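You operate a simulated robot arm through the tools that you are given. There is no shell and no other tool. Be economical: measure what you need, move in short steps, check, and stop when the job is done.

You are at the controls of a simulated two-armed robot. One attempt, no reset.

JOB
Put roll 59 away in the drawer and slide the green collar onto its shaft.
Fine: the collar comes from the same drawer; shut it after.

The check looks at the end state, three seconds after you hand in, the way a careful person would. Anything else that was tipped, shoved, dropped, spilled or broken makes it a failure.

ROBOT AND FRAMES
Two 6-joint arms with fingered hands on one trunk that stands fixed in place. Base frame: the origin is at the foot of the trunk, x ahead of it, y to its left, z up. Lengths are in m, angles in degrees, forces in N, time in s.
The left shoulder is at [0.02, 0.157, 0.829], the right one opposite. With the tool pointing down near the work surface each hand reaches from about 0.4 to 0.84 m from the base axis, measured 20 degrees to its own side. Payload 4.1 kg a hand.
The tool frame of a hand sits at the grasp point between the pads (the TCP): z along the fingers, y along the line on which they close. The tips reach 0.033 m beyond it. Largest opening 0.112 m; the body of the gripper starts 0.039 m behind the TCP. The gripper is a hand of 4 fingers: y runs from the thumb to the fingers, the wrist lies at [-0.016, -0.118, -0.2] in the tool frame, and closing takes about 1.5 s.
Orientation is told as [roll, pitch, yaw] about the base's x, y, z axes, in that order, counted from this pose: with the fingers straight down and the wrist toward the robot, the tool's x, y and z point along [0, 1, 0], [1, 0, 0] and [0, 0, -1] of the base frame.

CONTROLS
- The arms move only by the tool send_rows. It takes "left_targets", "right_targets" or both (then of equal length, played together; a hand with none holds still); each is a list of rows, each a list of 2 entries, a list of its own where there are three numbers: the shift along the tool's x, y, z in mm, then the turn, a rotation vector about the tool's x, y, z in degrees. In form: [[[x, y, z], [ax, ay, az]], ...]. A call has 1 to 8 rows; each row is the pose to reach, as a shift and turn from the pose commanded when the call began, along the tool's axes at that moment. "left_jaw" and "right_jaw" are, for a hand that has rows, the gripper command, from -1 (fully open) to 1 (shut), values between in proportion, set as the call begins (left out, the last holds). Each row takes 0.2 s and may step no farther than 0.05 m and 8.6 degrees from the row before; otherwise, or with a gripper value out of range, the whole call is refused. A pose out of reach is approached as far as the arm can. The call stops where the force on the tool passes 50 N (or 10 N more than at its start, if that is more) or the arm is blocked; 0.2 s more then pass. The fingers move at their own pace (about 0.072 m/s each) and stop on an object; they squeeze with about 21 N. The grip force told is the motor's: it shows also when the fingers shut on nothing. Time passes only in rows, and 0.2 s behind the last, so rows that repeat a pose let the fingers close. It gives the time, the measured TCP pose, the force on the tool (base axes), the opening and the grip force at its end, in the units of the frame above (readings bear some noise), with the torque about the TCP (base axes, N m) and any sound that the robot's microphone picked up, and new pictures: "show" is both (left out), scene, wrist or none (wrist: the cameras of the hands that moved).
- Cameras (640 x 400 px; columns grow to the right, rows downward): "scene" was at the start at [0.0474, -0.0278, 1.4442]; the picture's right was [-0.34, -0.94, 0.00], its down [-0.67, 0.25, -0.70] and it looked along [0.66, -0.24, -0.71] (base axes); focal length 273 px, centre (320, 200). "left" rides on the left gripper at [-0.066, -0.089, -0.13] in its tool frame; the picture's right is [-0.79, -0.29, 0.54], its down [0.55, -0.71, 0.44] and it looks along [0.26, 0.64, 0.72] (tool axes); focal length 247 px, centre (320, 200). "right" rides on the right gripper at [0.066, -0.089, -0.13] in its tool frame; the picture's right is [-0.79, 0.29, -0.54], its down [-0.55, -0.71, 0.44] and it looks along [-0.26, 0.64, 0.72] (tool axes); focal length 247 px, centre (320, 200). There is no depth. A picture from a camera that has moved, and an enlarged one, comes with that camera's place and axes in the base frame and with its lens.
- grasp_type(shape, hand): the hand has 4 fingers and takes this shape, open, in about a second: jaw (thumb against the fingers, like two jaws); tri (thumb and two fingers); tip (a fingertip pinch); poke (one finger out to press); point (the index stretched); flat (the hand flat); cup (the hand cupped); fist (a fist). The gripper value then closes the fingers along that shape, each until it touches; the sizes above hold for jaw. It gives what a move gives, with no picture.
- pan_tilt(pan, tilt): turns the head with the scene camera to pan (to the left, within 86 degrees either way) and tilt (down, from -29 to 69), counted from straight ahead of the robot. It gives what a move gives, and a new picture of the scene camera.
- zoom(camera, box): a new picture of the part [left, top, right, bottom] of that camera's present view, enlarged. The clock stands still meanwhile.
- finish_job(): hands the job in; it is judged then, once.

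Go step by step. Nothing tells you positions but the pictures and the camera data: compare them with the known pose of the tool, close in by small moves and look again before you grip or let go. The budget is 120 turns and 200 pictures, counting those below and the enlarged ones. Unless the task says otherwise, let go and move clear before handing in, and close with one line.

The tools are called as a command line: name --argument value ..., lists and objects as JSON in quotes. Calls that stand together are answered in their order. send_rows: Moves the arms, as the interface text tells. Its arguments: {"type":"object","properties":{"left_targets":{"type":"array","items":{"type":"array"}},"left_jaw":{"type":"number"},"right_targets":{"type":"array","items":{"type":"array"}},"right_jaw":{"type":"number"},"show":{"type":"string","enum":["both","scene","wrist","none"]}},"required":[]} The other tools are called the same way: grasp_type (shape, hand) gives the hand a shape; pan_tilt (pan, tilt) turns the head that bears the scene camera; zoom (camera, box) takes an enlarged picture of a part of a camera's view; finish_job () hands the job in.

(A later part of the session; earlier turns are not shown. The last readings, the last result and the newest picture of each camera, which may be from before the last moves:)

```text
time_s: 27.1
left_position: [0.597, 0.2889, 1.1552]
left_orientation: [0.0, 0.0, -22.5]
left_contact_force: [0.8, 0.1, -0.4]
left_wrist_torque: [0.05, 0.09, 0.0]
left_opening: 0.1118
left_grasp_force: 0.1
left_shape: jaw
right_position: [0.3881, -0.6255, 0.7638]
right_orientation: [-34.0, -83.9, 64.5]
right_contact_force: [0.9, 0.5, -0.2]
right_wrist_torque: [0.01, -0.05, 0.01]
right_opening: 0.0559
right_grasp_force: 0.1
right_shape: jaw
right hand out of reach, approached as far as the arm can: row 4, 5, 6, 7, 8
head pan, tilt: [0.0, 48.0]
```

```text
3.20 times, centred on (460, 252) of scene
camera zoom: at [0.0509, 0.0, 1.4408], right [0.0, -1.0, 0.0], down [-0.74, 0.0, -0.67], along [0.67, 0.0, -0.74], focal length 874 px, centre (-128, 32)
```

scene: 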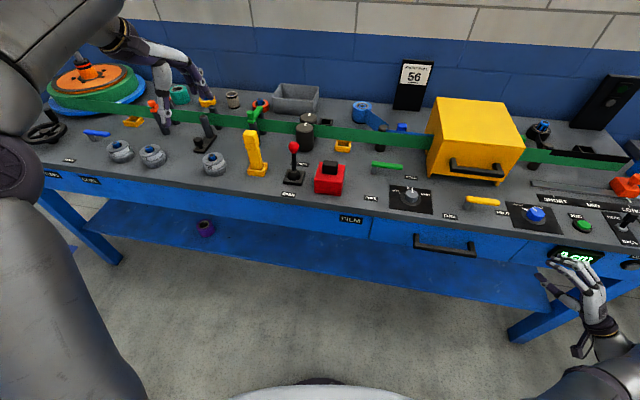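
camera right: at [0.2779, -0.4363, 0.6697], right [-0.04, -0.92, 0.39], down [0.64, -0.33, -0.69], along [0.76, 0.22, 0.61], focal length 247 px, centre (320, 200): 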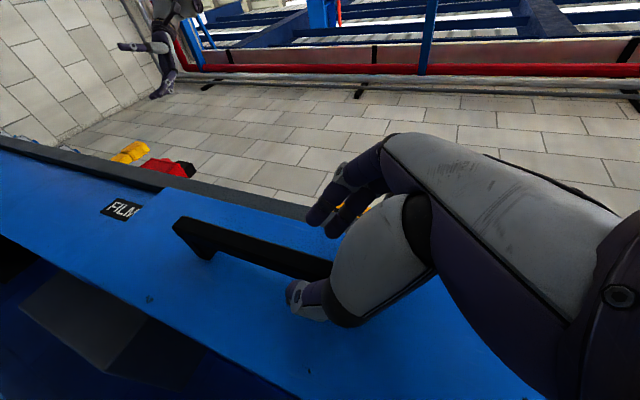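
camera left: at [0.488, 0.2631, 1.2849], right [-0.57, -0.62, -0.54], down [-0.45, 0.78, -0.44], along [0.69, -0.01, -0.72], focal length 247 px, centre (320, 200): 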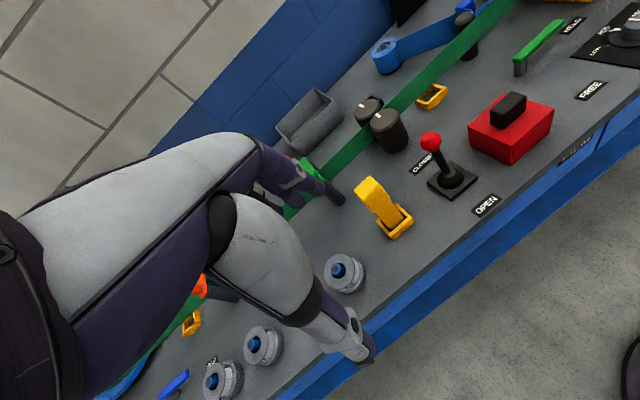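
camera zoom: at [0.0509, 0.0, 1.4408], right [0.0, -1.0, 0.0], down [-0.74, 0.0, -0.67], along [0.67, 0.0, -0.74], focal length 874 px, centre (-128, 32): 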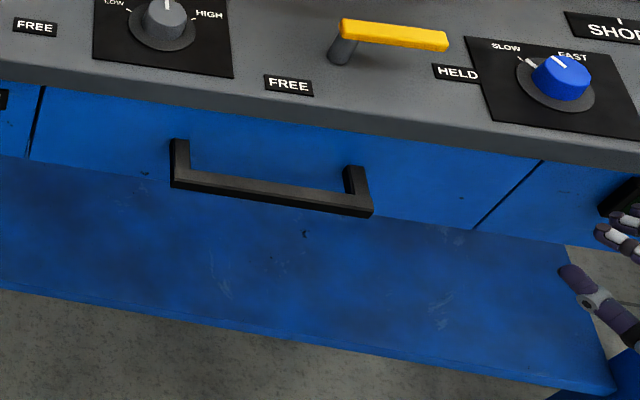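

The hand's retreat pushed the drawer shut again; nothing else moved. The left arm, reaching across, has much more room for this pull, so I'll bring it over in front of the handle.

send_rows --left_targets '[[[-45, 0, 0], [0, 0, 0]], [[-92, 0, 0], [0, 0, 0]], [[-140, 0, 5], [0, 0, 0]], [[-188, 0, 10], [0, 0, 0]], [[-236, 0, 15], [0, 0, 0]], [[-284, 5, 20], [0, 0, 0]], [[-330, 10, 30], [0, 0, 0]], [[-330, 10, 30], [0, 0, 0]]]' --left_jaw 0 --show "none"

send_rows --left_targets '[[[-45, 0, 10], [-8, 0, 0]], [[-90, 0, 30], [-16, 0, 0]], [[-135, -10, 50], [-24, 0, 0]], [[-180, -20, 75], [-32, 0, 0]], [[-225, -20, 105], [-40, 0, 0]], [[-265, -20, 130], [-48, 0, 0]], [[-290, -20, 150], [-56, 0, 0]], [[-290, -20, 150], [-56, 0, 0]]]'

```text
time_s: 28.9
left_position: [0.4783, -0.0204, 1.1249]
left_orientation: [-0.1, -0.2, -22.5]
left_contact_force: [-0.1, -0.7, 0.7]
left_wrist_torque: [-0.04, 0.01, 0.01]
left_opening: 0.0566
left_grasp_force: 0.1
left_shape: jaw
right_position: [0.387, -0.6271, 0.7674]
right_orientation: [-35.8, -83.6, 66.3]
right_contact_force: [0.0, 0.5, 1.0]
right_wrist_torque: [0.0, -0.02, 0.01]
right_opening: 0.0563
right_grasp_force: 0.1
right_shape: jaw
head pan, tilt: [0.0, 48.0]
```

```text
refused: row 3 steps farther than a row can; nothing moved
```

A row was slightly too long; I'll resend with shorter steps.

send_rows --left_targets '[[[-38, 0, 20], [-8, 0, 0]], [[-76, 0, 40], [-16, 0, 0]], [[-114, -5, 60], [-24, 0, 0]], [[-152, -10, 85], [-32, 0, 0]], [[-190, -15, 112], [-40, 0, 0]], [[-228, -20, 140], [-48, 0, 0]], [[-262, -20, 172], [-56, 0, 0]], [[-290, -20, 205], [-64, 0, 0]]]'

```text
time_s: 30.7
left_position: [0.3492, -0.2817, 0.9201]
left_orientation: [-0.2, -64.1, -22.2]
left_contact_force: [-0.1, -0.6, 0.0]
left_wrist_torque: [-0.05, 0.01, -0.03]
left_opening: 0.0565
left_grasp_force: 0.0
left_shape: jaw
right_position: [0.387, -0.6272, 0.7661]
right_orientation: [-35.9, -83.6, 66.2]
right_contact_force: [-0.6, 0.6, 0.4]
right_wrist_torque: [0.02, -0.03, -0.05]
right_opening: 0.0559
right_grasp_force: 0.0
right_shape: jaw
head pan, tilt: [0.0, 48.0]
camera left: at [0.1794, -0.2833, 0.8952], right [0.03, -0.87, -0.49], down [0.29, 0.48, -0.83], along [0.96, -0.12, 0.26], focal length 247 px, centre (320, 200)
```

scene: 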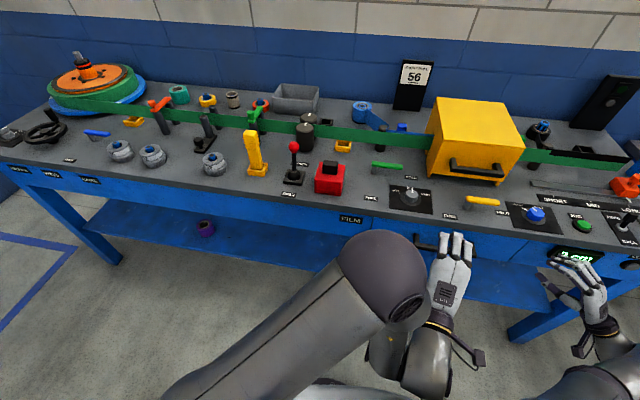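
left: 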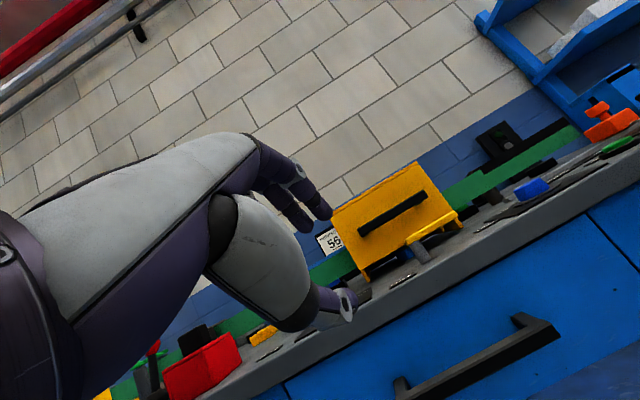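

The left arm sits comfortably here. I'll lower to bar height, flattening the hand, 80 mm short of the bar.

send_rows --left_targets '[[[-9, -28, 25], [-4, 0, 0]], [[-18, -56, 50], [-8, 0, 0]], [[-27, -84, 80], [-12, 0, 0]], [[-36, -106, 110], [-16, 0, 0]], [[-44, -128, 143], [-18, 0, 0]], [[-44, -128, 143], [-18, 0, 0]]]'

zoom --camera "scene" --box '[380, 190, 620, 340]'

```text
time_s: 32.1
left_position: [0.4007, -0.3506, 0.7432]
left_orientation: [0.1, -82.1, -22.6]
left_contact_force: [-0.5, 0.4, 0.2]
left_wrist_torque: [-0.03, 0.01, -0.01]
left_opening: 0.0557
left_grasp_force: 0.0
left_shape: jaw
left hand out of reach, approached as far as the arm can: row 2, 3, 4
right_position: [0.3867, -0.6272, 0.7665]
right_orientation: [-35.8, -83.5, 66.3]
right_contact_force: [-0.1, 0.8, 0.5]
right_wrist_torque: [-0.04, 0.01, 0.01]
right_opening: 0.0558
right_grasp_force: 0.1
right_shape: jaw
head pan, tilt: [0.0, 48.0]
camera left: at [0.2444, -0.3566, 0.6724], right [0.15, -0.92, -0.36], down [0.52, 0.38, -0.76], along [0.84, -0.07, 0.54], focal length 247 px, centre (320, 200)
```

scene: 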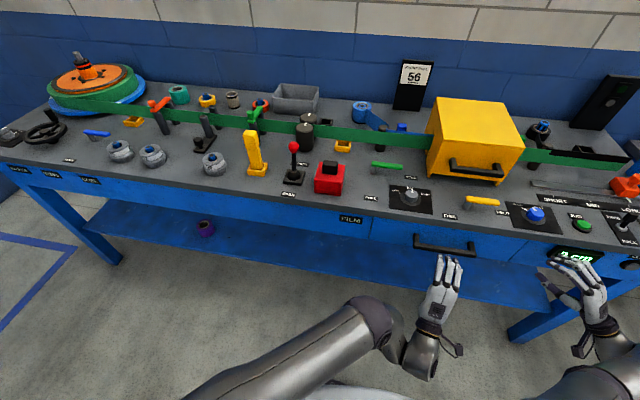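
left: 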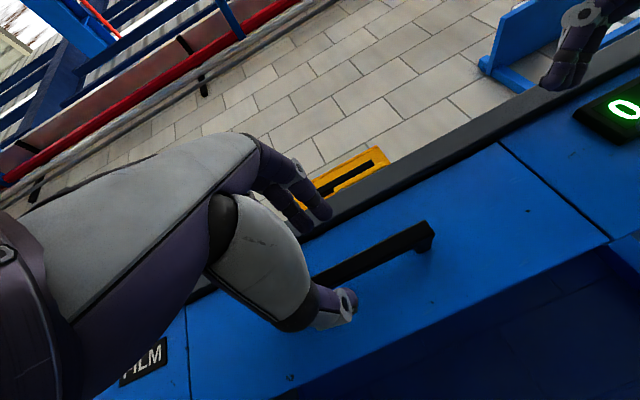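

```text
2.67 times, centred on (500, 265) of scene
camera zoom: at [0.0503, 0.0001, 1.4408], right [0.0, -1.0, 0.0], down [-0.74, 0.0, -0.67], along [0.67, 0.0, -0.74], focal length 729 px, centre (-160, 27)
```

zoom: 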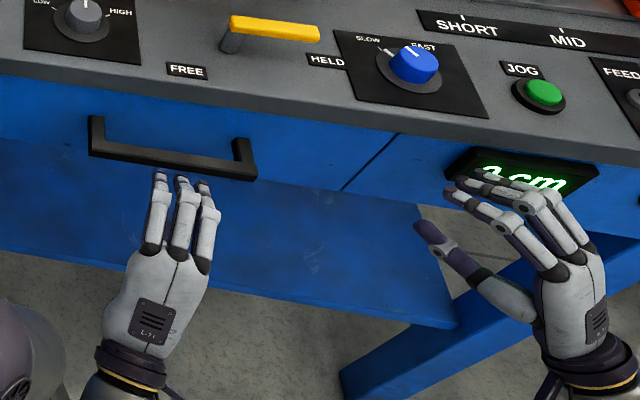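

Everything's aligned with the bar. I'll advance 73 mm and close.

send_rows --left_targets '[[[0, 4, 25], [0, 0, 0]], [[0, 6, 50], [0, 0, 0]], [[0, 6, 73], [0, 0, 0]], [[0, 6, 73], [0, 0, 0]]]' --show "wrist"

zoom --camera "scene" --box '[380, 190, 540, 290]'

```text
time_s: 33.1
left_position: [0.4604, -0.3746, 0.7497]
left_orientation: [-1.9, -81.7, -20.1]
left_contact_force: [0.3, -0.2, 0.6]
left_wrist_torque: [0.03, 0.0, 0.01]
left_opening: 0.056
left_grasp_force: 0.1
left_shape: jaw
left hand out of reach, approached as far as the arm can: row 3, 4
right_position: [0.3862, -0.6269, 0.7666]
right_orientation: [-35.9, -83.6, 66.2]
right_contact_force: [-0.2, 0.4, 0.4]
right_wrist_torque: [-0.01, 0.02, 0.03]
right_opening: 0.0559
right_grasp_force: 0.0
right_shape: jaw
head pan, tilt: [0.0, 48.0]
camera left: at [0.3035, -0.3836, 0.6784], right [0.16, -0.92, -0.36], down [0.51, 0.39, -0.77], along [0.85, -0.06, 0.53], focal length 247 px, centre (320, 200)
```

left: 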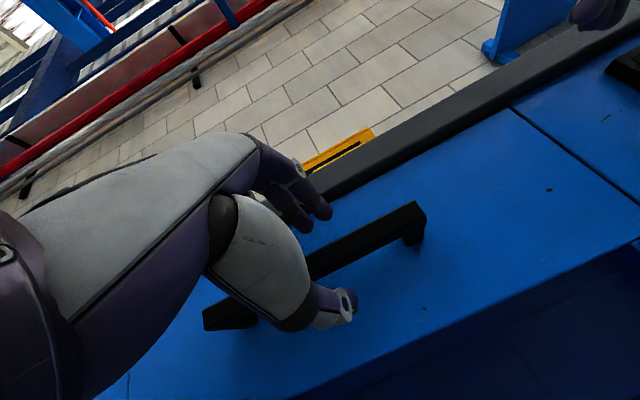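

```text
4.00 times, centred on (460, 240) of scene
camera zoom: at [0.0503, 0.0001, 1.4408], right [0.0, -1.0, 0.0], down [-0.74, 0.0, -0.67], along [0.67, 0.0, -0.74], focal length 1093 px, centre (-240, 40)
```

zoom: 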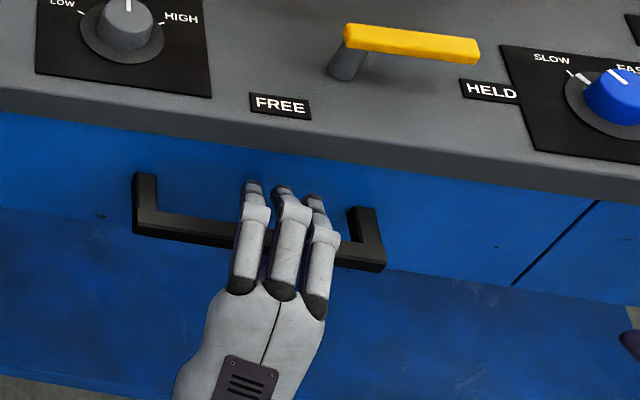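

The fingers are over the bar. I'll lower about 8 mm and close.

send_rows --left_targets '[[[0, -8, 0], [0, 0, 0]], [[0, -8, 3], [0, 0, 0]], [[0, -8, 3], [0, 0, 0]], [[0, -8, 3], [0, 0, 0]], [[0, -8, 3], [0, 0, 0]], [[0, -8, 3], [0, 0, 0]]]' --left_jaw 1 --show "none"

```text
time_s: 34.5
left_position: [0.457, -0.3745, 0.7479]
left_orientation: [-1.2, -81.6, -20.9]
left_contact_force: [-8.7, 5.7, -3.2]
left_wrist_torque: [0.1, 0.07, 0.07]
left_opening: 0.0129
left_grasp_force: 21.2
left_shape: jaw
left hand out of reach, approached as far as the arm can: row 1, 2, 3, 4, 5, 6
right_position: [0.3867, -0.6264, 0.7669]
right_orientation: [-35.8, -83.6, 66.2]
right_contact_force: [-0.3, -0.1, 0.5]
right_wrist_torque: [0.0, 0.01, -0.02]
right_opening: 0.056
right_grasp_force: 0.1
right_shape: jaw
head pan, tilt: [0.0, 48.0]
```

Gripped. I'll pull 130 mm square to the bench.

send_rows --left_targets '[[[-3, -2.6, -17.6], [0, 0, 0]], [[-6.5, -5, -35], [0, 0, 0]], [[-10, -7.7, -53], [0, 0, 0]], [[-13, -10.3, -70], [0, 0, 0]], [[-16.4, -13, -88], [0, 0, 0]], [[-20, -15.5, -106], [0, 0, 0]], [[-23.7, -18.6, -127], [0, 0, 0]], [[-23.7, -18.6, -127], [0, 0, 0]]]' --show "scene"

```text
time_s: 36.3
left_position: [0.3395, -0.3677, 0.7435]
left_orientation: [-1.6, -82.3, -20.3]
left_contact_force: [8.0, 37.3, 15.9]
left_wrist_torque: [-0.24, -0.51, 0.96]
left_opening: 0.0124
left_grasp_force: 20.8
left_shape: jaw
left hand out of reach, approached as far as the arm can: row 6, 7, 8
right_position: [0.3877, -0.6263, 0.7678]
right_orientation: [-36.0, -83.5, 66.6]
right_contact_force: [0.8, 0.7, -0.4]
right_wrist_torque: [-0.01, -0.01, 0.02]
right_opening: 0.0561
right_grasp_force: 0.0
right_shape: jaw
head pan, tilt: [0.0, 48.0]
```

scene: 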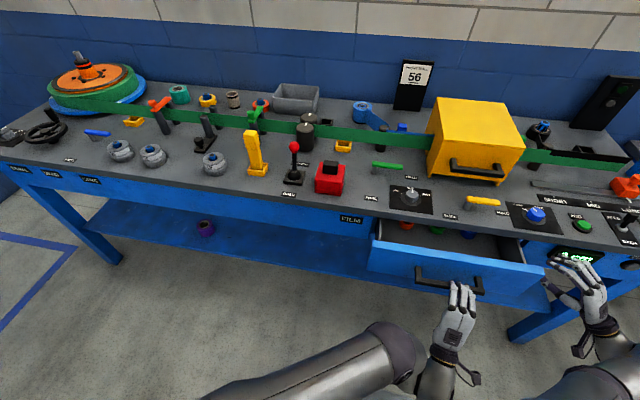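

The drawer is open about 120 mm and coloured pieces show inside. I'll zoom in.

zoom --camera "scene" --box '[360, 200, 560, 325]'

```text
3.20 times, centred on (460, 262) of scene
camera zoom: at [0.0502, 0.0014, 1.4408], right [0.0, -1.0, 0.0], down [-0.74, 0.0, -0.67], along [0.67, 0.0, -0.74], focal length 874 px, centre (-128, 0)
```

zoom: 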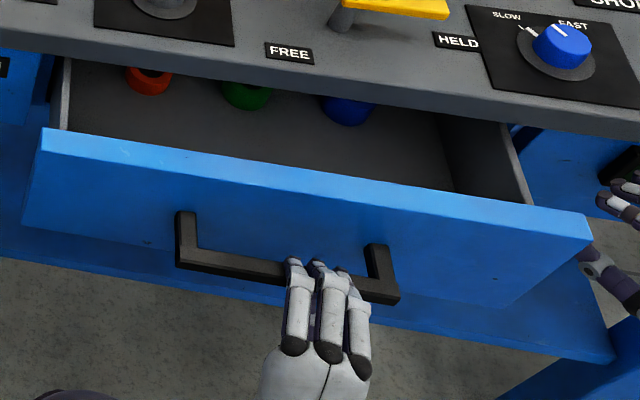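

The red, green and blue collars lie at the back of the drawer. It needs to come out a bit more, best by hooking the front panel from inside. I'll open the hand and slide it right, off the bar's end.

send_rows --left_targets '[[[0, 0, 0], [0, 0, 0]], [[0, 0, 0], [0, 0, 0]], [[0, 0, 0], [0, 0, 0]], [[-10, 0, 2], [0, 0, 0]], [[-20, 0, 4], [0, 0, 0]], [[-30, 0, 5], [0, 0, 0]]]' --left_jaw 0 --show "wrist"

zoom --camera "scene" --box '[360, 200, 560, 325]'

```text
time_s: 37.7
left_position: [0.3529, -0.3952, 0.752]
left_orientation: [-8.1, -82.2, -12.2]
left_contact_force: [-0.3, -0.6, -0.2]
left_wrist_torque: [0.0, 0.01, 0.02]
left_opening: 0.0556
left_grasp_force: 0.1
left_shape: jaw
right_position: [0.386, -0.6272, 0.7674]
right_orientation: [-35.8, -83.6, 66.2]
right_contact_force: [0.2, 0.5, -0.5]
right_wrist_torque: [-0.02, 0.01, -0.03]
right_opening: 0.0561
right_grasp_force: 0.0
right_shape: jaw
head pan, tilt: [0.0, 48.0]
camera left: at [0.1966, -0.4079, 0.6806], right [0.19, -0.92, -0.34], down [0.5, 0.39, -0.77], along [0.84, -0.03, 0.53], focal length 247 px, centre (320, 200)
```

left: 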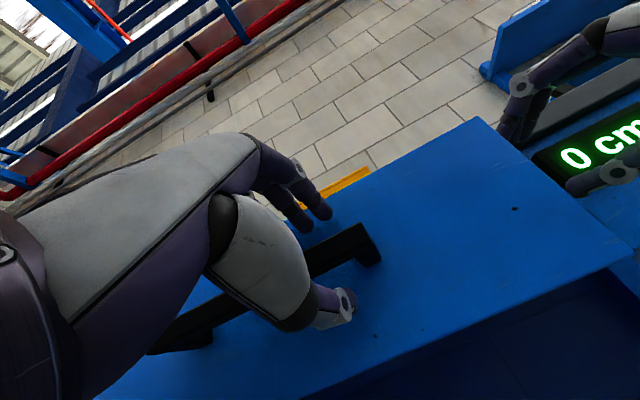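

```text
3.20 times, centred on (460, 262) of scene
camera zoom: at [0.0503, 0.0001, 1.4408], right [0.0, -1.0, 0.0], down [-0.74, 0.0, -0.67], along [0.67, 0.0, -0.74], focal length 874 px, centre (-128, 0)
```

zoom: 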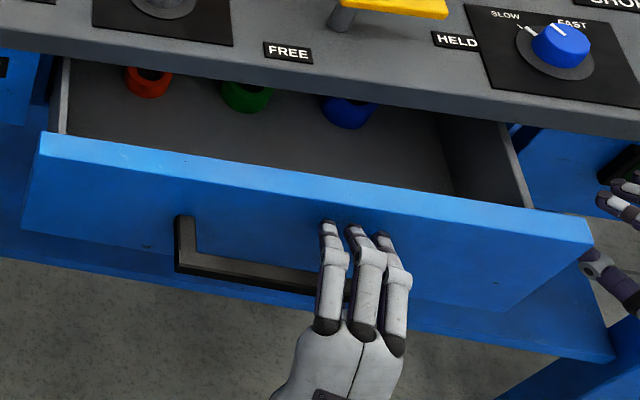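

The drawer stays put. I'll slide the rest of the way right, off the bar's end.

send_rows --left_targets '[[[-25, 0, 0], [0, 0, 0]], [[-50, 0, 2], [0, 0, 0]], [[-75, 0, 3], [0, 0, 0]], [[-100, 0, 4], [0, 0, 0]], [[-115, 0, 0], [0, 0, 0]]]' --show "wrist"

zoom --camera "scene" --box '[360, 200, 600, 350]'

```text
time_s: 38.5
left_position: [0.381, -0.3987, 0.7571]
left_orientation: [-6.3, -79.2, -7.8]
left_contact_force: [0.3, 0.0, 0.6]
left_wrist_torque: [-0.02, 0.01, -0.02]
left_opening: 0.0558
left_grasp_force: 0.1
left_shape: jaw
left hand out of reach, approached as far as the arm can: row 1, 2, 3, 4
right_position: [0.3867, -0.6271, 0.766]
right_orientation: [-35.8, -83.6, 66.2]
right_contact_force: [0.2, -0.1, 0.1]
right_wrist_torque: [0.02, 0.0, 0.01]
right_opening: 0.0562
right_grasp_force: 0.1
right_shape: jaw
head pan, tilt: [0.0, 48.0]
stopped in row 4 (left hand): the arm was blocked; the commanded pose is now the measured one
camera left: at [0.224, -0.4285, 0.6934], right [0.27, -0.89, -0.37], down [0.42, 0.45, -0.79], along [0.87, 0.06, 0.49], focal length 247 px, centre (320, 200)
```

left: 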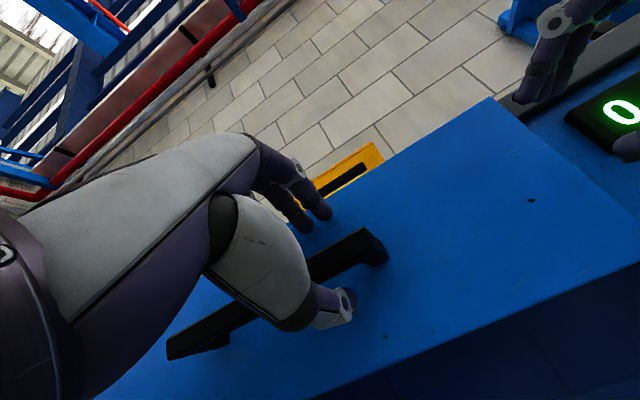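

```text
2.67 times, centred on (480, 275) of scene
camera zoom: at [0.0503, 0.0001, 1.4408], right [0.0, -1.0, 0.0], down [-0.74, 0.0, -0.67], along [0.67, 0.0, -0.74], focal length 729 px, centre (-107, 0)
```

zoom: 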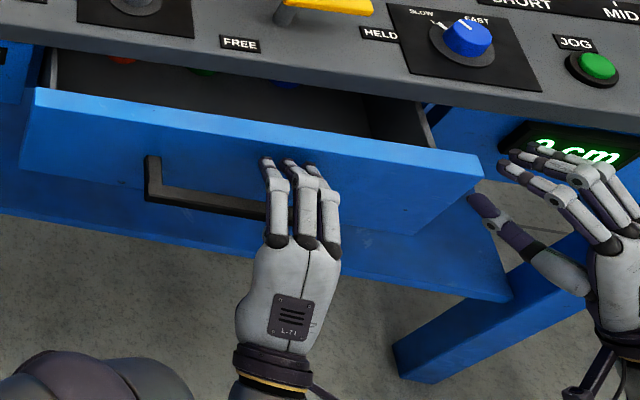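

That nudged the drawer in slightly, and the left arm is blocked going right. I'll back the hand straight off the bar instead, turning it toward the yaw it reached easily before.

send_rows --left_targets '[[[3, -2, -12], [0, -3, 0.6]], [[6, -4, -25], [0, -6, 1.2]], [[9, -6, -38], [0, -9, 1.8]], [[12, -8, -50], [0, -12, 2.3]], [[12, -8, -50], [0, -12, 2.3]]]' --show "wrist"

zoom --camera "scene" --box '[360, 200, 600, 350]'

```text
time_s: 39.7
left_position: [0.334, -0.375, 0.7572]
left_orientation: [-6.1, -79.5, -20.3]
left_contact_force: [-0.2, -0.5, -0.4]
left_wrist_torque: [0.01, -0.03, -0.01]
left_opening: 0.0556
left_grasp_force: 0.0
left_shape: jaw
right_position: [0.3863, -0.6275, 0.7662]
right_orientation: [-35.8, -83.7, 66.2]
right_contact_force: [-0.7, 0.3, -0.2]
right_wrist_torque: [0.01, 0.02, 0.0]
right_opening: 0.0561
right_grasp_force: 0.0
right_shape: jaw
head pan, tilt: [0.0, 48.0]
camera left: at [0.1741, -0.3708, 0.6931], right [0.07, -0.93, -0.36], down [0.51, 0.35, -0.79], along [0.86, -0.13, 0.5], focal length 247 px, centre (320, 200)
```

left: 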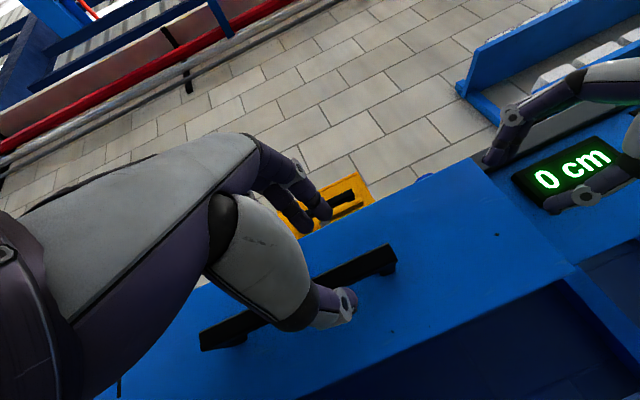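

```text
2.67 times, centred on (480, 275) of scene
camera zoom: at [0.0503, 0.0001, 1.4408], right [0.0, -1.0, 0.0], down [-0.74, 0.0, -0.67], along [0.67, 0.0, -0.74], focal length 729 px, centre (-107, 0)
```

zoom: 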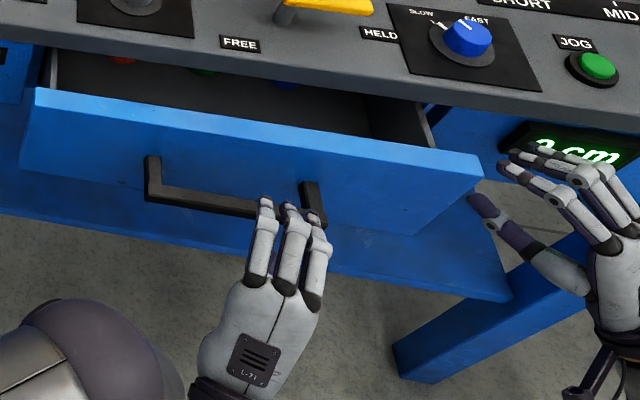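

The hand is off the bar and the drawer is still open about 100 mm. I'll rise, bring the fingers back to pointing down, and look into the drawer.

send_rows --left_targets '[[[0, 5, -20], [0, 0, 0]], [[8, 40, -30], [8, 0, 0]], [[16, 75, -38], [16, 0, 0]], [[25, 110, -45], [24, 0, 0]], [[35, 140, -50], [32, 0, 0]], [[45, 170, -55], [40, 0, 0]], [[50, 200, -55], [48, 0, 0]], [[50, 230, -45], [56, 0, 0]]]' --show "none"

send_rows --left_targets '[[[0, 10, 0], [8, 0, 0]], [[0, 20, 0], [16, 0, 0]], [[0, 30, 0], [23.5, 0, 0]], [[0, 30, 0], [23.5, 0, 0]]]'

```text
time_s: 40.5
left_position: [0.3592, -0.3472, 0.7415]
left_orientation: [-9.1, -69.3, -12.4]
left_contact_force: [0.6, 0.3, 0.9]
left_wrist_torque: [0.03, 0.03, 0.01]
left_opening: 0.0562
left_grasp_force: 0.1
left_shape: jaw
left hand out of reach, approached as far as the arm can: row 1, 3
right_position: [0.3864, -0.627, 0.7656]
right_orientation: [-35.8, -83.6, 66.2]
right_contact_force: [0.0, -1.1, 0.1]
right_wrist_torque: [0.01, 0.01, 0.02]
right_opening: 0.0558
right_grasp_force: 0.1
right_shape: jaw
head pan, tilt: [0.0, 48.0]
stopped in row 3 (left hand): the arm was blocked; the commanded pose is now the measured one
```

```text
time_s: 40.9
left_position: [0.3651, -0.3445, 0.714]
left_orientation: [-5.8, -62.3, -14.8]
left_contact_force: [-0.5, -0.1, 42.8]
left_wrist_torque: [-0.21, -2.14, -0.06]
left_opening: 0.0741
left_grasp_force: 0.2
left_shape: jaw
right_position: [0.3864, -0.6261, 0.7668]
right_orientation: [-36.1, -83.6, 66.4]
right_contact_force: [-0.4, 0.4, -0.5]
right_wrist_torque: [-0.01, -0.01, -0.01]
right_opening: 0.0558
right_grasp_force: 0.0
right_shape: jaw
head pan, tilt: [0.0, 48.0]
stopped in row 2 (left hand): the force on the tool passed its limit at 60 N (the readings are from after the stop); the commanded pose is now the measured one
camera left: at [0.1951, -0.3532, 0.6962], right [0.05, -0.88, -0.47], down [0.23, 0.46, -0.86], along [0.97, -0.07, 0.22], focal length 247 px, centre (320, 200)
```

scene: 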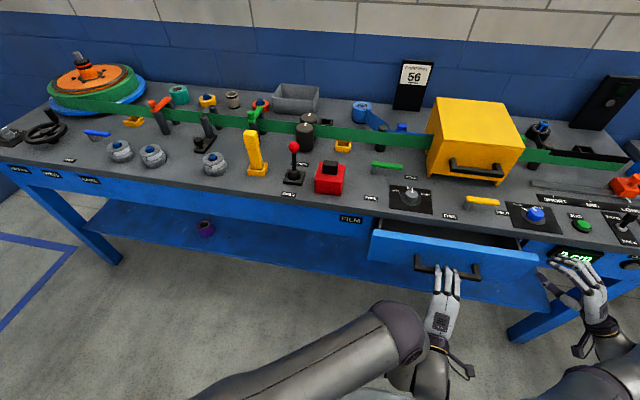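
left: 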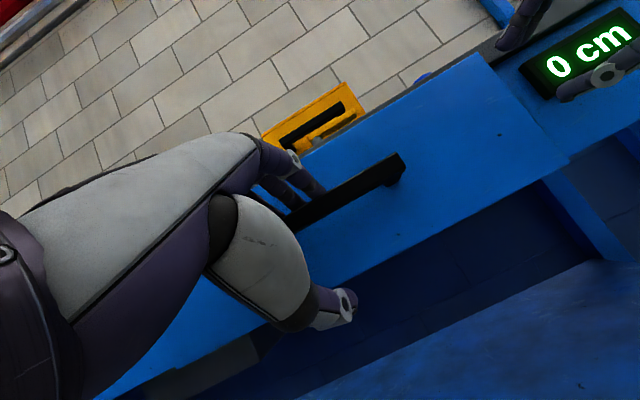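

The arm got blocked near the trunk, and the fingers now press down on the bar. I'll relieve that gently: up 30 mm and slightly back.

send_rows --left_targets '[[[-2, 10, -10], [0, 0, 0]], [[-5, 21, -24], [0, 0, 0]], [[-5, 21, -24], [0, 0, 0]]]' --show "wrist"

zoom --camera "scene" --box '[340, 200, 580, 350]'

```text
time_s: 41.4
left_position: [0.3675, -0.3426, 0.7173]
left_orientation: [-5.5, -63.0, -14.3]
left_contact_force: [-3.9, -15.5, 37.4]
left_wrist_torque: [0.37, -1.92, -0.81]
left_opening: 0.0725
left_grasp_force: 0.0
left_shape: jaw
left hand out of reach, approached as far as the arm can: row 2
right_position: [0.3859, -0.6277, 0.7675]
right_orientation: [-36.1, -83.7, 66.5]
right_contact_force: [0.4, -0.1, 0.1]
right_wrist_torque: [-0.01, -0.03, -0.01]
right_opening: 0.0559
right_grasp_force: 0.0
right_shape: jaw
head pan, tilt: [0.0, 48.0]
stopped in row 2 (left hand): the force on the tool passed its limit at 56 N (the readings are from after the stop); the commanded pose is now the measured one
camera left: at [0.1965, -0.3532, 0.697], right [0.06, -0.88, -0.46], down [0.23, 0.46, -0.85], along [0.97, -0.06, 0.23], focal length 247 px, centre (320, 200)
```

left: 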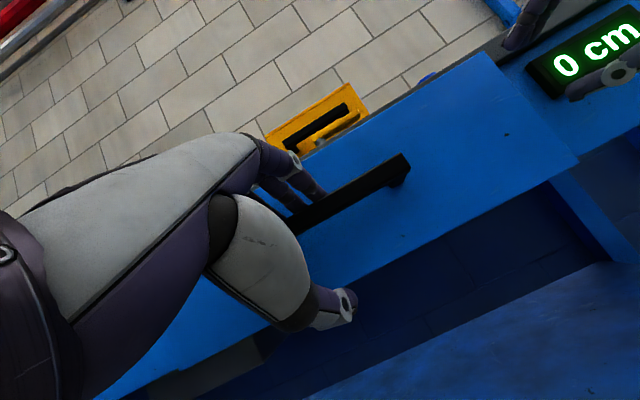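

```text
2.67 times, centred on (460, 275) of scene
camera zoom: at [0.0495, 0.0001, 1.4408], right [0.0, -1.0, 0.0], down [-0.74, 0.0, -0.67], along [0.67, 0.0, -0.74], focal length 729 px, centre (-53, 0)
```

zoom: 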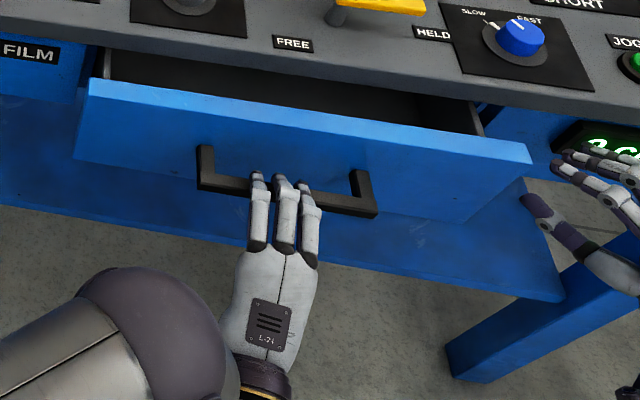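

I'll move purely along the hand's own up-axis, away from the limit, to unload the bar.

send_rows --left_targets '[[[0, 8, 0], [0, 0, 0]], [[0, 16, 0], [0, 0, 0]], [[0, 24, 0], [0, 0, 0]], [[0, 28, 0], [0, 0, 0]]]' --show "none"

zoom --camera "scene" --box '[340, 200, 580, 350]'

```text
time_s: 42.4
left_position: [0.3662, -0.3408, 0.7132]
left_orientation: [-2.4, -62.2, -17.3]
left_contact_force: [-1.9, -4.9, 43.0]
left_wrist_torque: [-0.12, -2.12, -0.2]
left_opening: 0.0747
left_grasp_force: 0.2
left_shape: jaw
right_position: [0.3881, -0.6275, 0.7667]
right_orientation: [-36.1, -83.6, 66.6]
right_contact_force: [0.1, -0.1, -0.1]
right_wrist_torque: [-0.02, 0.0, -0.03]
right_opening: 0.056
right_grasp_force: 0.1
right_shape: jaw
head pan, tilt: [0.0, 48.0]
```

```text
2.67 times, centred on (460, 275) of scene
camera zoom: at [0.0495, 0.0007, 1.4408], right [0.0, -1.0, 0.0], down [-0.74, 0.0, -0.67], along [0.67, 0.0, -0.74], focal length 729 px, centre (-53, 0)
```

zoom: 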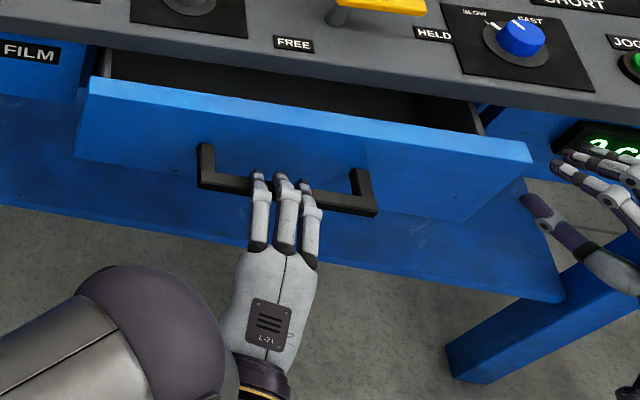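

The hand isn't following the command, so something on the arm is jammed. I'll look down at the arm.

pan_tilt --pan -20 --tilt 69

```text
time_s: 43.2
left_position: [0.3674, -0.3408, 0.7115]
left_orientation: [-2.2, -61.8, -17.5]
left_contact_force: [-2.2, -11.7, 45.1]
left_wrist_torque: [0.18, -2.26, -0.56]
left_opening: 0.0752
left_grasp_force: 0.0
left_shape: jaw
right_position: [0.3861, -0.6272, 0.7664]
right_orientation: [-36.1, -83.5, 66.5]
right_contact_force: [0.4, 0.2, 0.2]
right_wrist_torque: [-0.01, 0.0, -0.02]
right_opening: 0.0561
right_grasp_force: 0.0
right_shape: jaw
head pan, tilt: [-20.0, 68.8]
```

scene: 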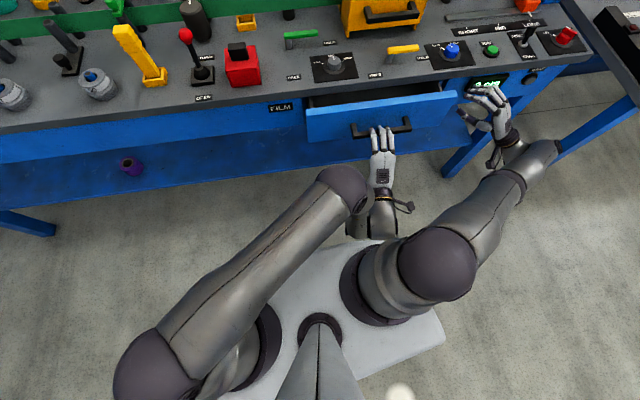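

The left wrist is lodged against the right upper arm. Raising the right arm out of the way should free it.

send_rows --right_targets '[[[0, 30, -5], [5, 0, 0]], [[0, 65, -10], [12, 0, 0]], [[0, 100, -10], [20, 0, 0]], [[0, 135, -10], [28, 0, 0]], [[0, 170, -5], [36, 0, 0]], [[0, 205, 0], [44, 0, 0]], [[0, 240, 0], [50, 0, 0]], [[0, 270, 0], [55, 0, 0]]]' --show "scene"

```text
time_s: 45.0
left_position: [0.369, -0.3386, 0.7101]
left_orientation: [-1.9, -61.5, -17.7]
left_contact_force: [-2.8, -18.3, 47.3]
left_wrist_torque: [0.45, -2.55, -0.95]
left_opening: 0.0769
left_grasp_force: 0.1
left_shape: jaw
right_position: [0.397, -0.5998, 1.0362]
right_orientation: [-4.2, -29.7, 32.8]
right_contact_force: [-0.3, -0.5, -0.5]
right_wrist_torque: [0.0, 0.02, 0.03]
right_opening: 0.0562
right_grasp_force: 0.1
right_shape: jaw
head pan, tilt: [-20.0, 68.8]
```

scene: 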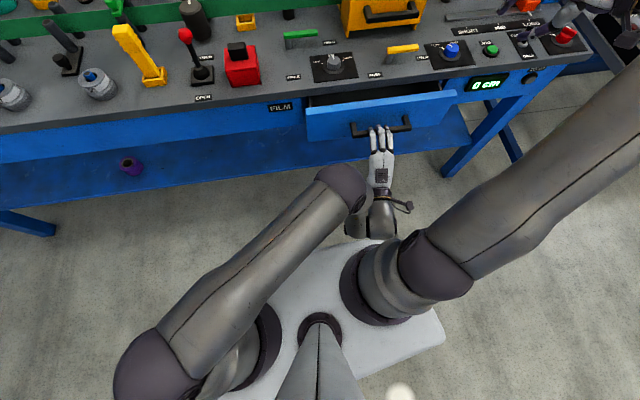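

The jam remains, so it's likely an awkward arm solution. I'll send the left hand back to the last pose it held freely (flatter, slightly back and up).

send_rows --left_targets '[[[-14, -1, -12], [-6, -1.8, 1]], [[-28, -2, -24], [-12, -3.6, 2]], [[-43, -3, -36], [-17, -5.3, 2.8]], [[-43, -3, -36], [-17, -5.3, 2.8]]]' --show "scene"

```text
time_s: 46.0
left_position: [0.3365, -0.3746, 0.7551]
left_orientation: [-8.8, -79.3, -16.2]
left_contact_force: [-0.4, 0.3, 0.2]
left_wrist_torque: [0.01, 0.01, 0.01]
left_opening: 0.0563
left_grasp_force: 0.1
left_shape: jaw
right_position: [0.3989, -0.5991, 1.0363]
right_orientation: [-4.2, -29.7, 32.7]
right_contact_force: [-0.5, -0.2, 0.3]
right_wrist_torque: [0.01, -0.02, 0.0]
right_opening: 0.0559
right_grasp_force: 0.1
right_shape: jaw
head pan, tilt: [-20.0, 68.8]
```

scene: 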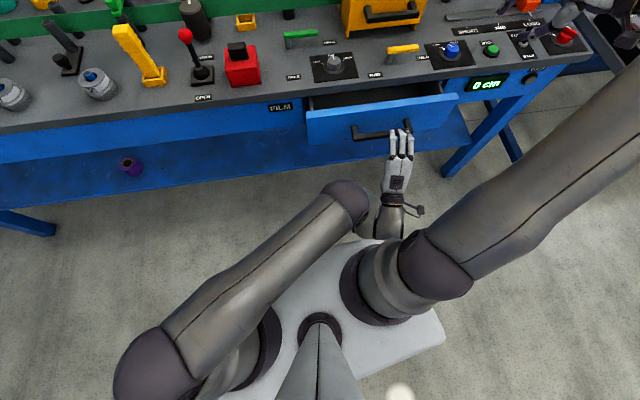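

It's free again, just in front of the bar. I'll lift straight up in small steps.

send_rows --left_targets '[[[0, 15, -3], [0, 0, 0]], [[0, 30, -6], [0, 0, 0]], [[0, 50, -8], [0, 0, 0]], [[0, 70, -10], [0, 0, 0]], [[0, 90, -12], [0, 0, 0]]]' --show "scene"

```text
time_s: 47.4
left_position: [0.3451, -0.3666, 0.7771]
left_orientation: [-3.4, -77.6, -19.9]
left_contact_force: [0.3, 0.5, -0.1]
left_wrist_torque: [0.02, 0.01, 0.04]
left_opening: 0.0563
left_grasp_force: 0.0
left_shape: jaw
right_position: [0.3987, -0.5998, 1.0363]
right_orientation: [-4.2, -29.7, 32.8]
right_contact_force: [-0.7, -0.3, -0.3]
right_wrist_torque: [0.02, 0.04, -0.01]
right_opening: 0.056
right_grasp_force: 0.2
right_shape: jaw
head pan, tilt: [-20.0, 68.8]
stopped in row 5 (left hand): the arm was blocked; the commanded pose is now the measured one
```

scene: 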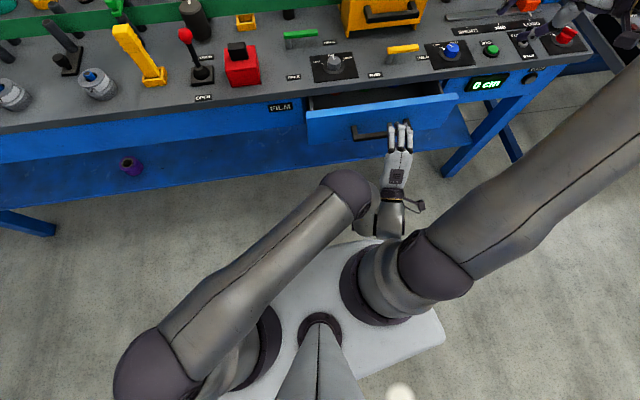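

It stopped at z 0.777, probably the forearm against the right shoulder. Turning the hand so its wrist swings left and forward should give clearance while rising.

send_rows --left_targets '[[[0, 0, 0], [0, -7, 1]], [[0, 5, 0], [0, -14, 2]], [[0, 20, 0], [0, -20, 3]], [[0, 35, 0], [0, -20, 3]], [[0, 50, 0], [0, -20, 3]], [[0, 70, 0], [0, -20, 3]]]' --show "scene"

```text
time_s: 48.2
left_position: [0.3512, -0.3328, 0.7397]
left_orientation: [-1.2, -70.6, -24.0]
left_contact_force: [0.8, 0.3, -0.2]
left_wrist_torque: [0.01, 0.04, -0.03]
left_opening: 0.0562
left_grasp_force: 0.0
left_shape: jaw
left hand out of reach, approached as far as the arm can: row 2, 3, 4
right_position: [0.3984, -0.5999, 1.0353]
right_orientation: [-4.3, -29.7, 32.8]
right_contact_force: [0.2, 0.3, 1.0]
right_wrist_torque: [0.03, 0.01, 0.01]
right_opening: 0.0559
right_grasp_force: 0.1
right_shape: jaw
head pan, tilt: [-20.0, 68.8]
stopped in row 4 (left hand): the arm was blocked; the commanded pose is now the measured one
```

scene: 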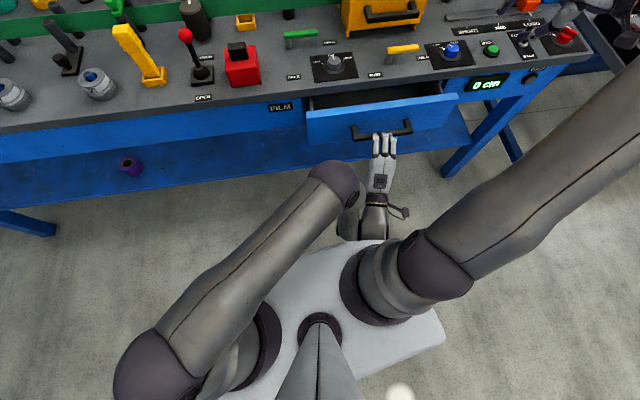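

The limit is the wrist meeting the right shoulder ball. Tilting the fingers past horizontal, slightly upward, drops the wrist clear of it, so I'll rotate that way while rising a little.

send_rows --left_targets '[[[0, 6, -10], [-7, 0, 0]], [[0, 12, -18], [-15, 0, 0]], [[0, 18, -22], [-23, 0, 0]], [[0, 24, -23], [-31, 0, 0]], [[0, 29, -23], [-38, 0, 0]], [[0, 29, -23], [-38, 0, 0]]]' --show "both"

```text
time_s: 49.4
left_position: [0.3512, -0.3951, 0.7873]
left_orientation: [165.1, -84.4, 170.3]
left_contact_force: [4.3, 18.9, -31.7]
left_wrist_torque: [0.76, 0.69, 0.55]
left_opening: 0.078
left_grasp_force: 0.1
left_shape: jaw
left hand out of reach, approached as far as the arm can: row 1, 2, 3, 4, 5, 6
right_position: [0.3994, -0.599, 1.0351]
right_orientation: [-4.3, -29.7, 32.9]
right_contact_force: [0.0, -1.0, -0.2]
right_wrist_torque: [0.0, 0.01, -0.01]
right_opening: 0.0559
right_grasp_force: 0.0
right_shape: jaw
head pan, tilt: [-20.0, 68.8]
stopped in row 6 (left hand): the force on the tool passed its limit at 54 N (the readings are from after the stop); the commanded pose is now the measured one
camera left: at [0.2143, -0.4011, 0.6833], right [0.19, -0.95, -0.25], down [0.69, 0.31, -0.65], along [0.7, -0.05, 0.71], focal length 247 px, centre (320, 200)
```

scene: 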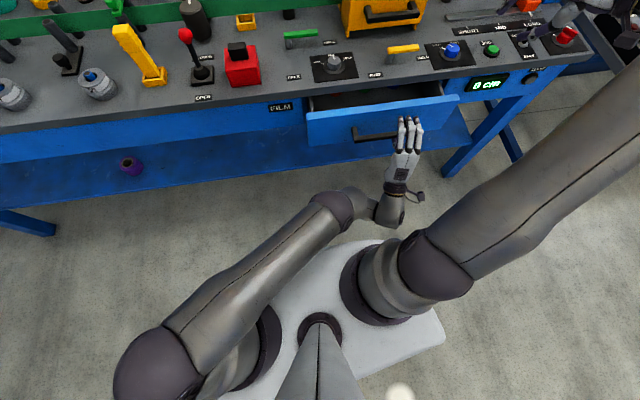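
left: 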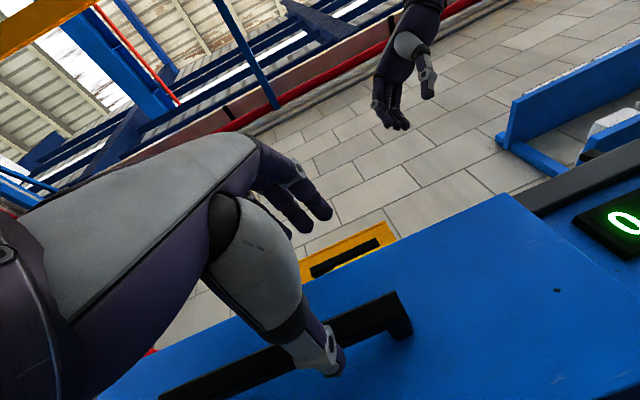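

Now the thumb is catching the bar from below, but the wrist has clearance. I'll back off 20 mm, then rise.

send_rows --left_targets '[[[0, -6, -8], [0, 0, 0]], [[0, -6, -18], [0, 0, 0]], [[0, 0, -26], [0, 0, 0]], [[0, 10, -28], [0, 0, 0]], [[0, 22, -28], [0, 0, 0]]]' --show "wrist"

```text
time_s: 50.6
left_position: [0.3388, -0.4013, 0.7873]
left_orientation: [156.4, -85.2, 179.3]
left_contact_force: [4.9, 18.3, -30.2]
left_wrist_torque: [0.67, 0.63, 0.51]
left_opening: 0.0779
left_grasp_force: 0.3
left_shape: jaw
left hand out of reach, approached as far as the arm can: row 1, 2, 3, 4, 5
right_position: [0.4004, -0.6004, 1.0353]
right_orientation: [-4.3, -29.6, 32.7]
right_contact_force: [0.3, 0.0, 0.1]
right_wrist_torque: [-0.01, 0.0, -0.02]
right_opening: 0.056
right_grasp_force: 0.0
right_shape: jaw
head pan, tilt: [-20.0, 68.8]
stopped in row 5 (left hand): the force on the tool passed its limit at 54 N (the readings are from after the stop); the commanded pose is now the measured one
camera left: at [0.201, -0.4061, 0.6846], right [0.19, -0.94, -0.27], down [0.68, 0.32, -0.66], along [0.71, -0.06, 0.7], focal length 247 px, centre (320, 200)
```

left: 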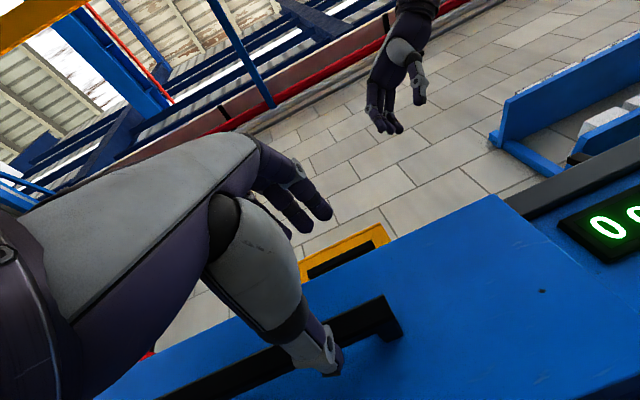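

zoom --camera "scene" --box '[280, 60, 500, 200]'

```text
2.86 times, centred on (390, 130) of scene
camera zoom: at [0.0246, -0.0192, 1.4161], right [-0.34, -0.94, 0.0], down [-0.88, 0.32, -0.36], along [0.34, -0.12, -0.93], focal length 781 px, centre (120, 400)
```

zoom: 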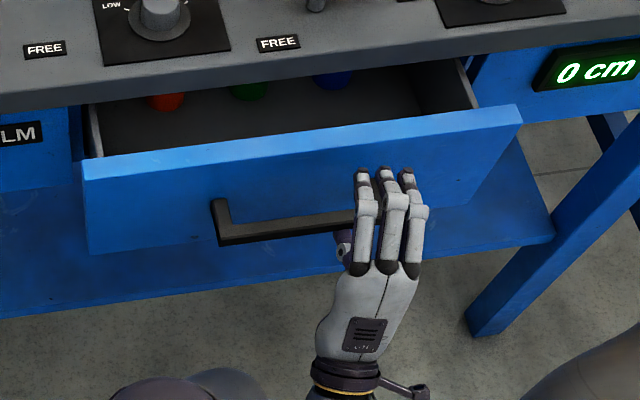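

The thumb is hooked under the bar next to its right post. I'll first swing the right arm farther out to the right, then drop the left thumb below the bar and slide off the bar's end.

send_rows --right_targets '[[[-12, -32, -18], [0, 0, 0]], [[-24, -64, -36], [0, 0, 0]], [[-36, -95, -54], [0, 0, 0]], [[-48, -126, -72], [0, 0, 0]], [[-60, -157, -90], [0, 0, 0]], [[-60, -157, -90], [0, 0, 0]]]' --show "scene"

```text
time_s: 52.0
left_position: [0.3364, -0.4029, 0.7997]
left_orientation: [169.2, -84.0, 165.9]
left_contact_force: [-0.8, 0.9, -0.7]
left_wrist_torque: [0.01, 0.01, -0.01]
left_opening: 0.0562
left_grasp_force: 0.2
left_shape: jaw
right_position: [0.2673, -0.7301, 1.0361]
right_orientation: [-4.3, -29.7, 32.6]
right_contact_force: [0.3, 0.0, 0.7]
right_wrist_torque: [-0.02, 0.02, -0.01]
right_opening: 0.056
right_grasp_force: 0.0
right_shape: jaw
right hand out of reach, approached as far as the arm can: row 5, 6
head pan, tilt: [-20.0, 68.8]
```

scene: 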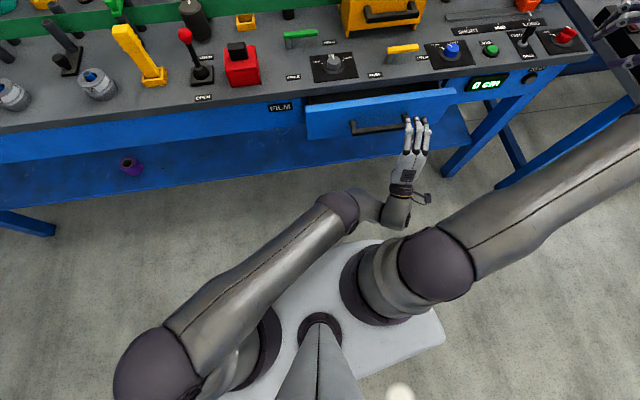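

The left hand sprang free (no force, z 0.80), and the drawer is still open. I'll raise it now.

send_rows --left_targets '[[[0, 12, 0], [0, 0, 0]], [[0, 25, 0], [0, 0, 0]], [[0, 40, 0], [0, 0, 0]], [[0, 55, 0], [0, 0, 0]], [[0, 75, 0], [0, 0, 0]]]' --show "both"

```text
time_s: 53.2
left_position: [0.3373, -0.4166, 0.8692]
left_orientation: [165.3, -84.4, 170.2]
left_contact_force: [0.1, 0.4, -0.2]
left_wrist_torque: [0.04, -0.03, 0.0]
left_opening: 0.056
left_grasp_force: 0.2
left_shape: jaw
left hand out of reach, approached as far as the arm can: row 1, 2, 3, 4, 5
right_position: [0.2695, -0.7299, 1.036]
right_orientation: [-4.4, -29.8, 32.7]
right_contact_force: [-0.1, 0.2, -0.2]
right_wrist_torque: [0.02, 0.03, -0.01]
right_opening: 0.056
right_grasp_force: 0.0
right_shape: jaw
head pan, tilt: [-20.0, 68.8]
camera left: at [0.1998, -0.4228, 0.765], right [0.18, -0.95, -0.25], down [0.69, 0.31, -0.65], along [0.7, -0.06, 0.71], focal length 247 px, centre (320, 200)
```

scene: 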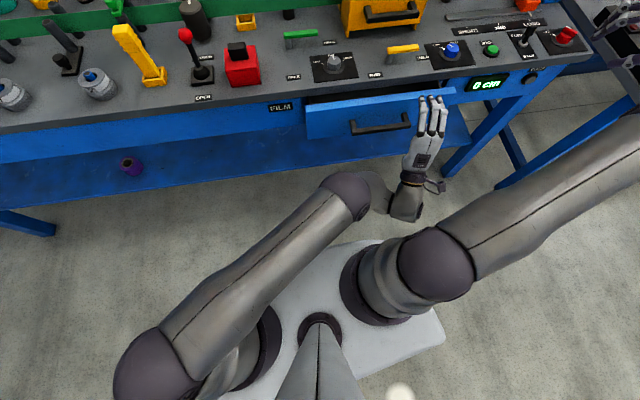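
left: 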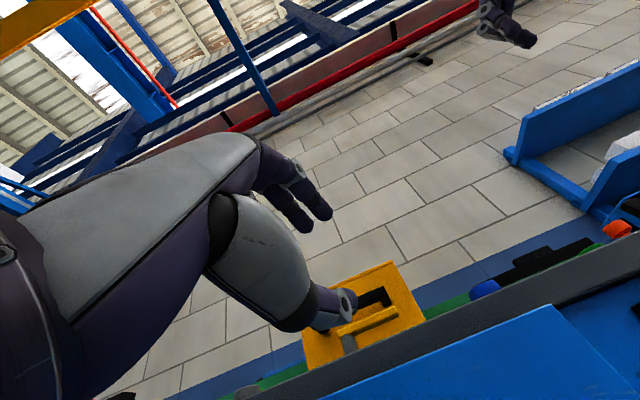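

The hand is clear above the drawer. I'll rise further while turning the fingers back down.

send_rows --left_targets '[[[0, 25, 5], [8, 0, 0]], [[0, 50, 10], [16, 0, 0]], [[0, 75, 15], [24, 0, 0]], [[0, 100, 20], [32, 0, 0]], [[0, 120, 30], [40, 0, 0]], [[0, 140, 40], [48, 0, 0]], [[0, 150, 50], [56, 0, 0]], [[0, 160, 60], [64, 0, 0]]]' --show "none"

pan_tilt --pan -20 --tilt 55

```text
time_s: 55.0
left_position: [0.3774, -0.4402, 1.035]
left_orientation: [1.7, -31.4, -25.7]
left_contact_force: [0.4, -0.6, -0.3]
left_wrist_torque: [0.01, 0.04, 0.0]
left_opening: 0.0559
left_grasp_force: 0.0
left_shape: jaw
right_position: [0.2683, -0.7305, 1.0365]
right_orientation: [-4.2, -29.8, 32.5]
right_contact_force: [-0.3, 0.2, 1.5]
right_wrist_torque: [0.0, 0.02, 0.02]
right_opening: 0.0561
right_grasp_force: 0.0
right_shape: jaw
head pan, tilt: [-20.0, 68.8]
```

```text
time_s: 55.8
left_position: [0.3768, -0.4407, 1.0354]
left_orientation: [1.7, -31.5, -25.5]
left_contact_force: [0.7, 0.4, 0.7]
left_wrist_torque: [0.0, -0.01, 0.02]
left_opening: 0.0564
left_grasp_force: 0.0
left_shape: jaw
right_position: [0.2684, -0.7301, 1.0361]
right_orientation: [-4.3, -29.8, 32.6]
right_contact_force: [-0.3, 0.0, 0.6]
right_wrist_torque: [0.02, 0.01, 0.01]
right_opening: 0.056
right_grasp_force: 0.1
right_shape: jaw
head pan, tilt: [-20.0, 55.0]
```

scene: 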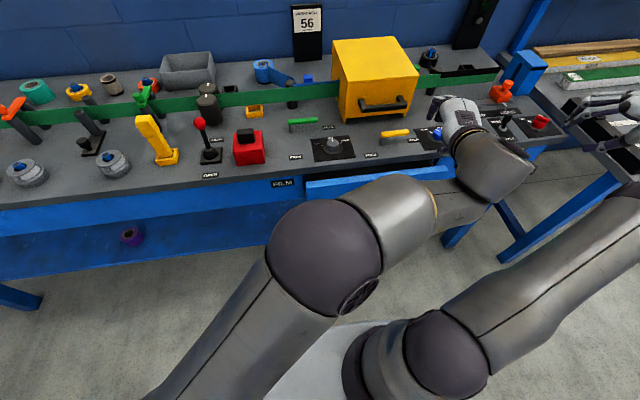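

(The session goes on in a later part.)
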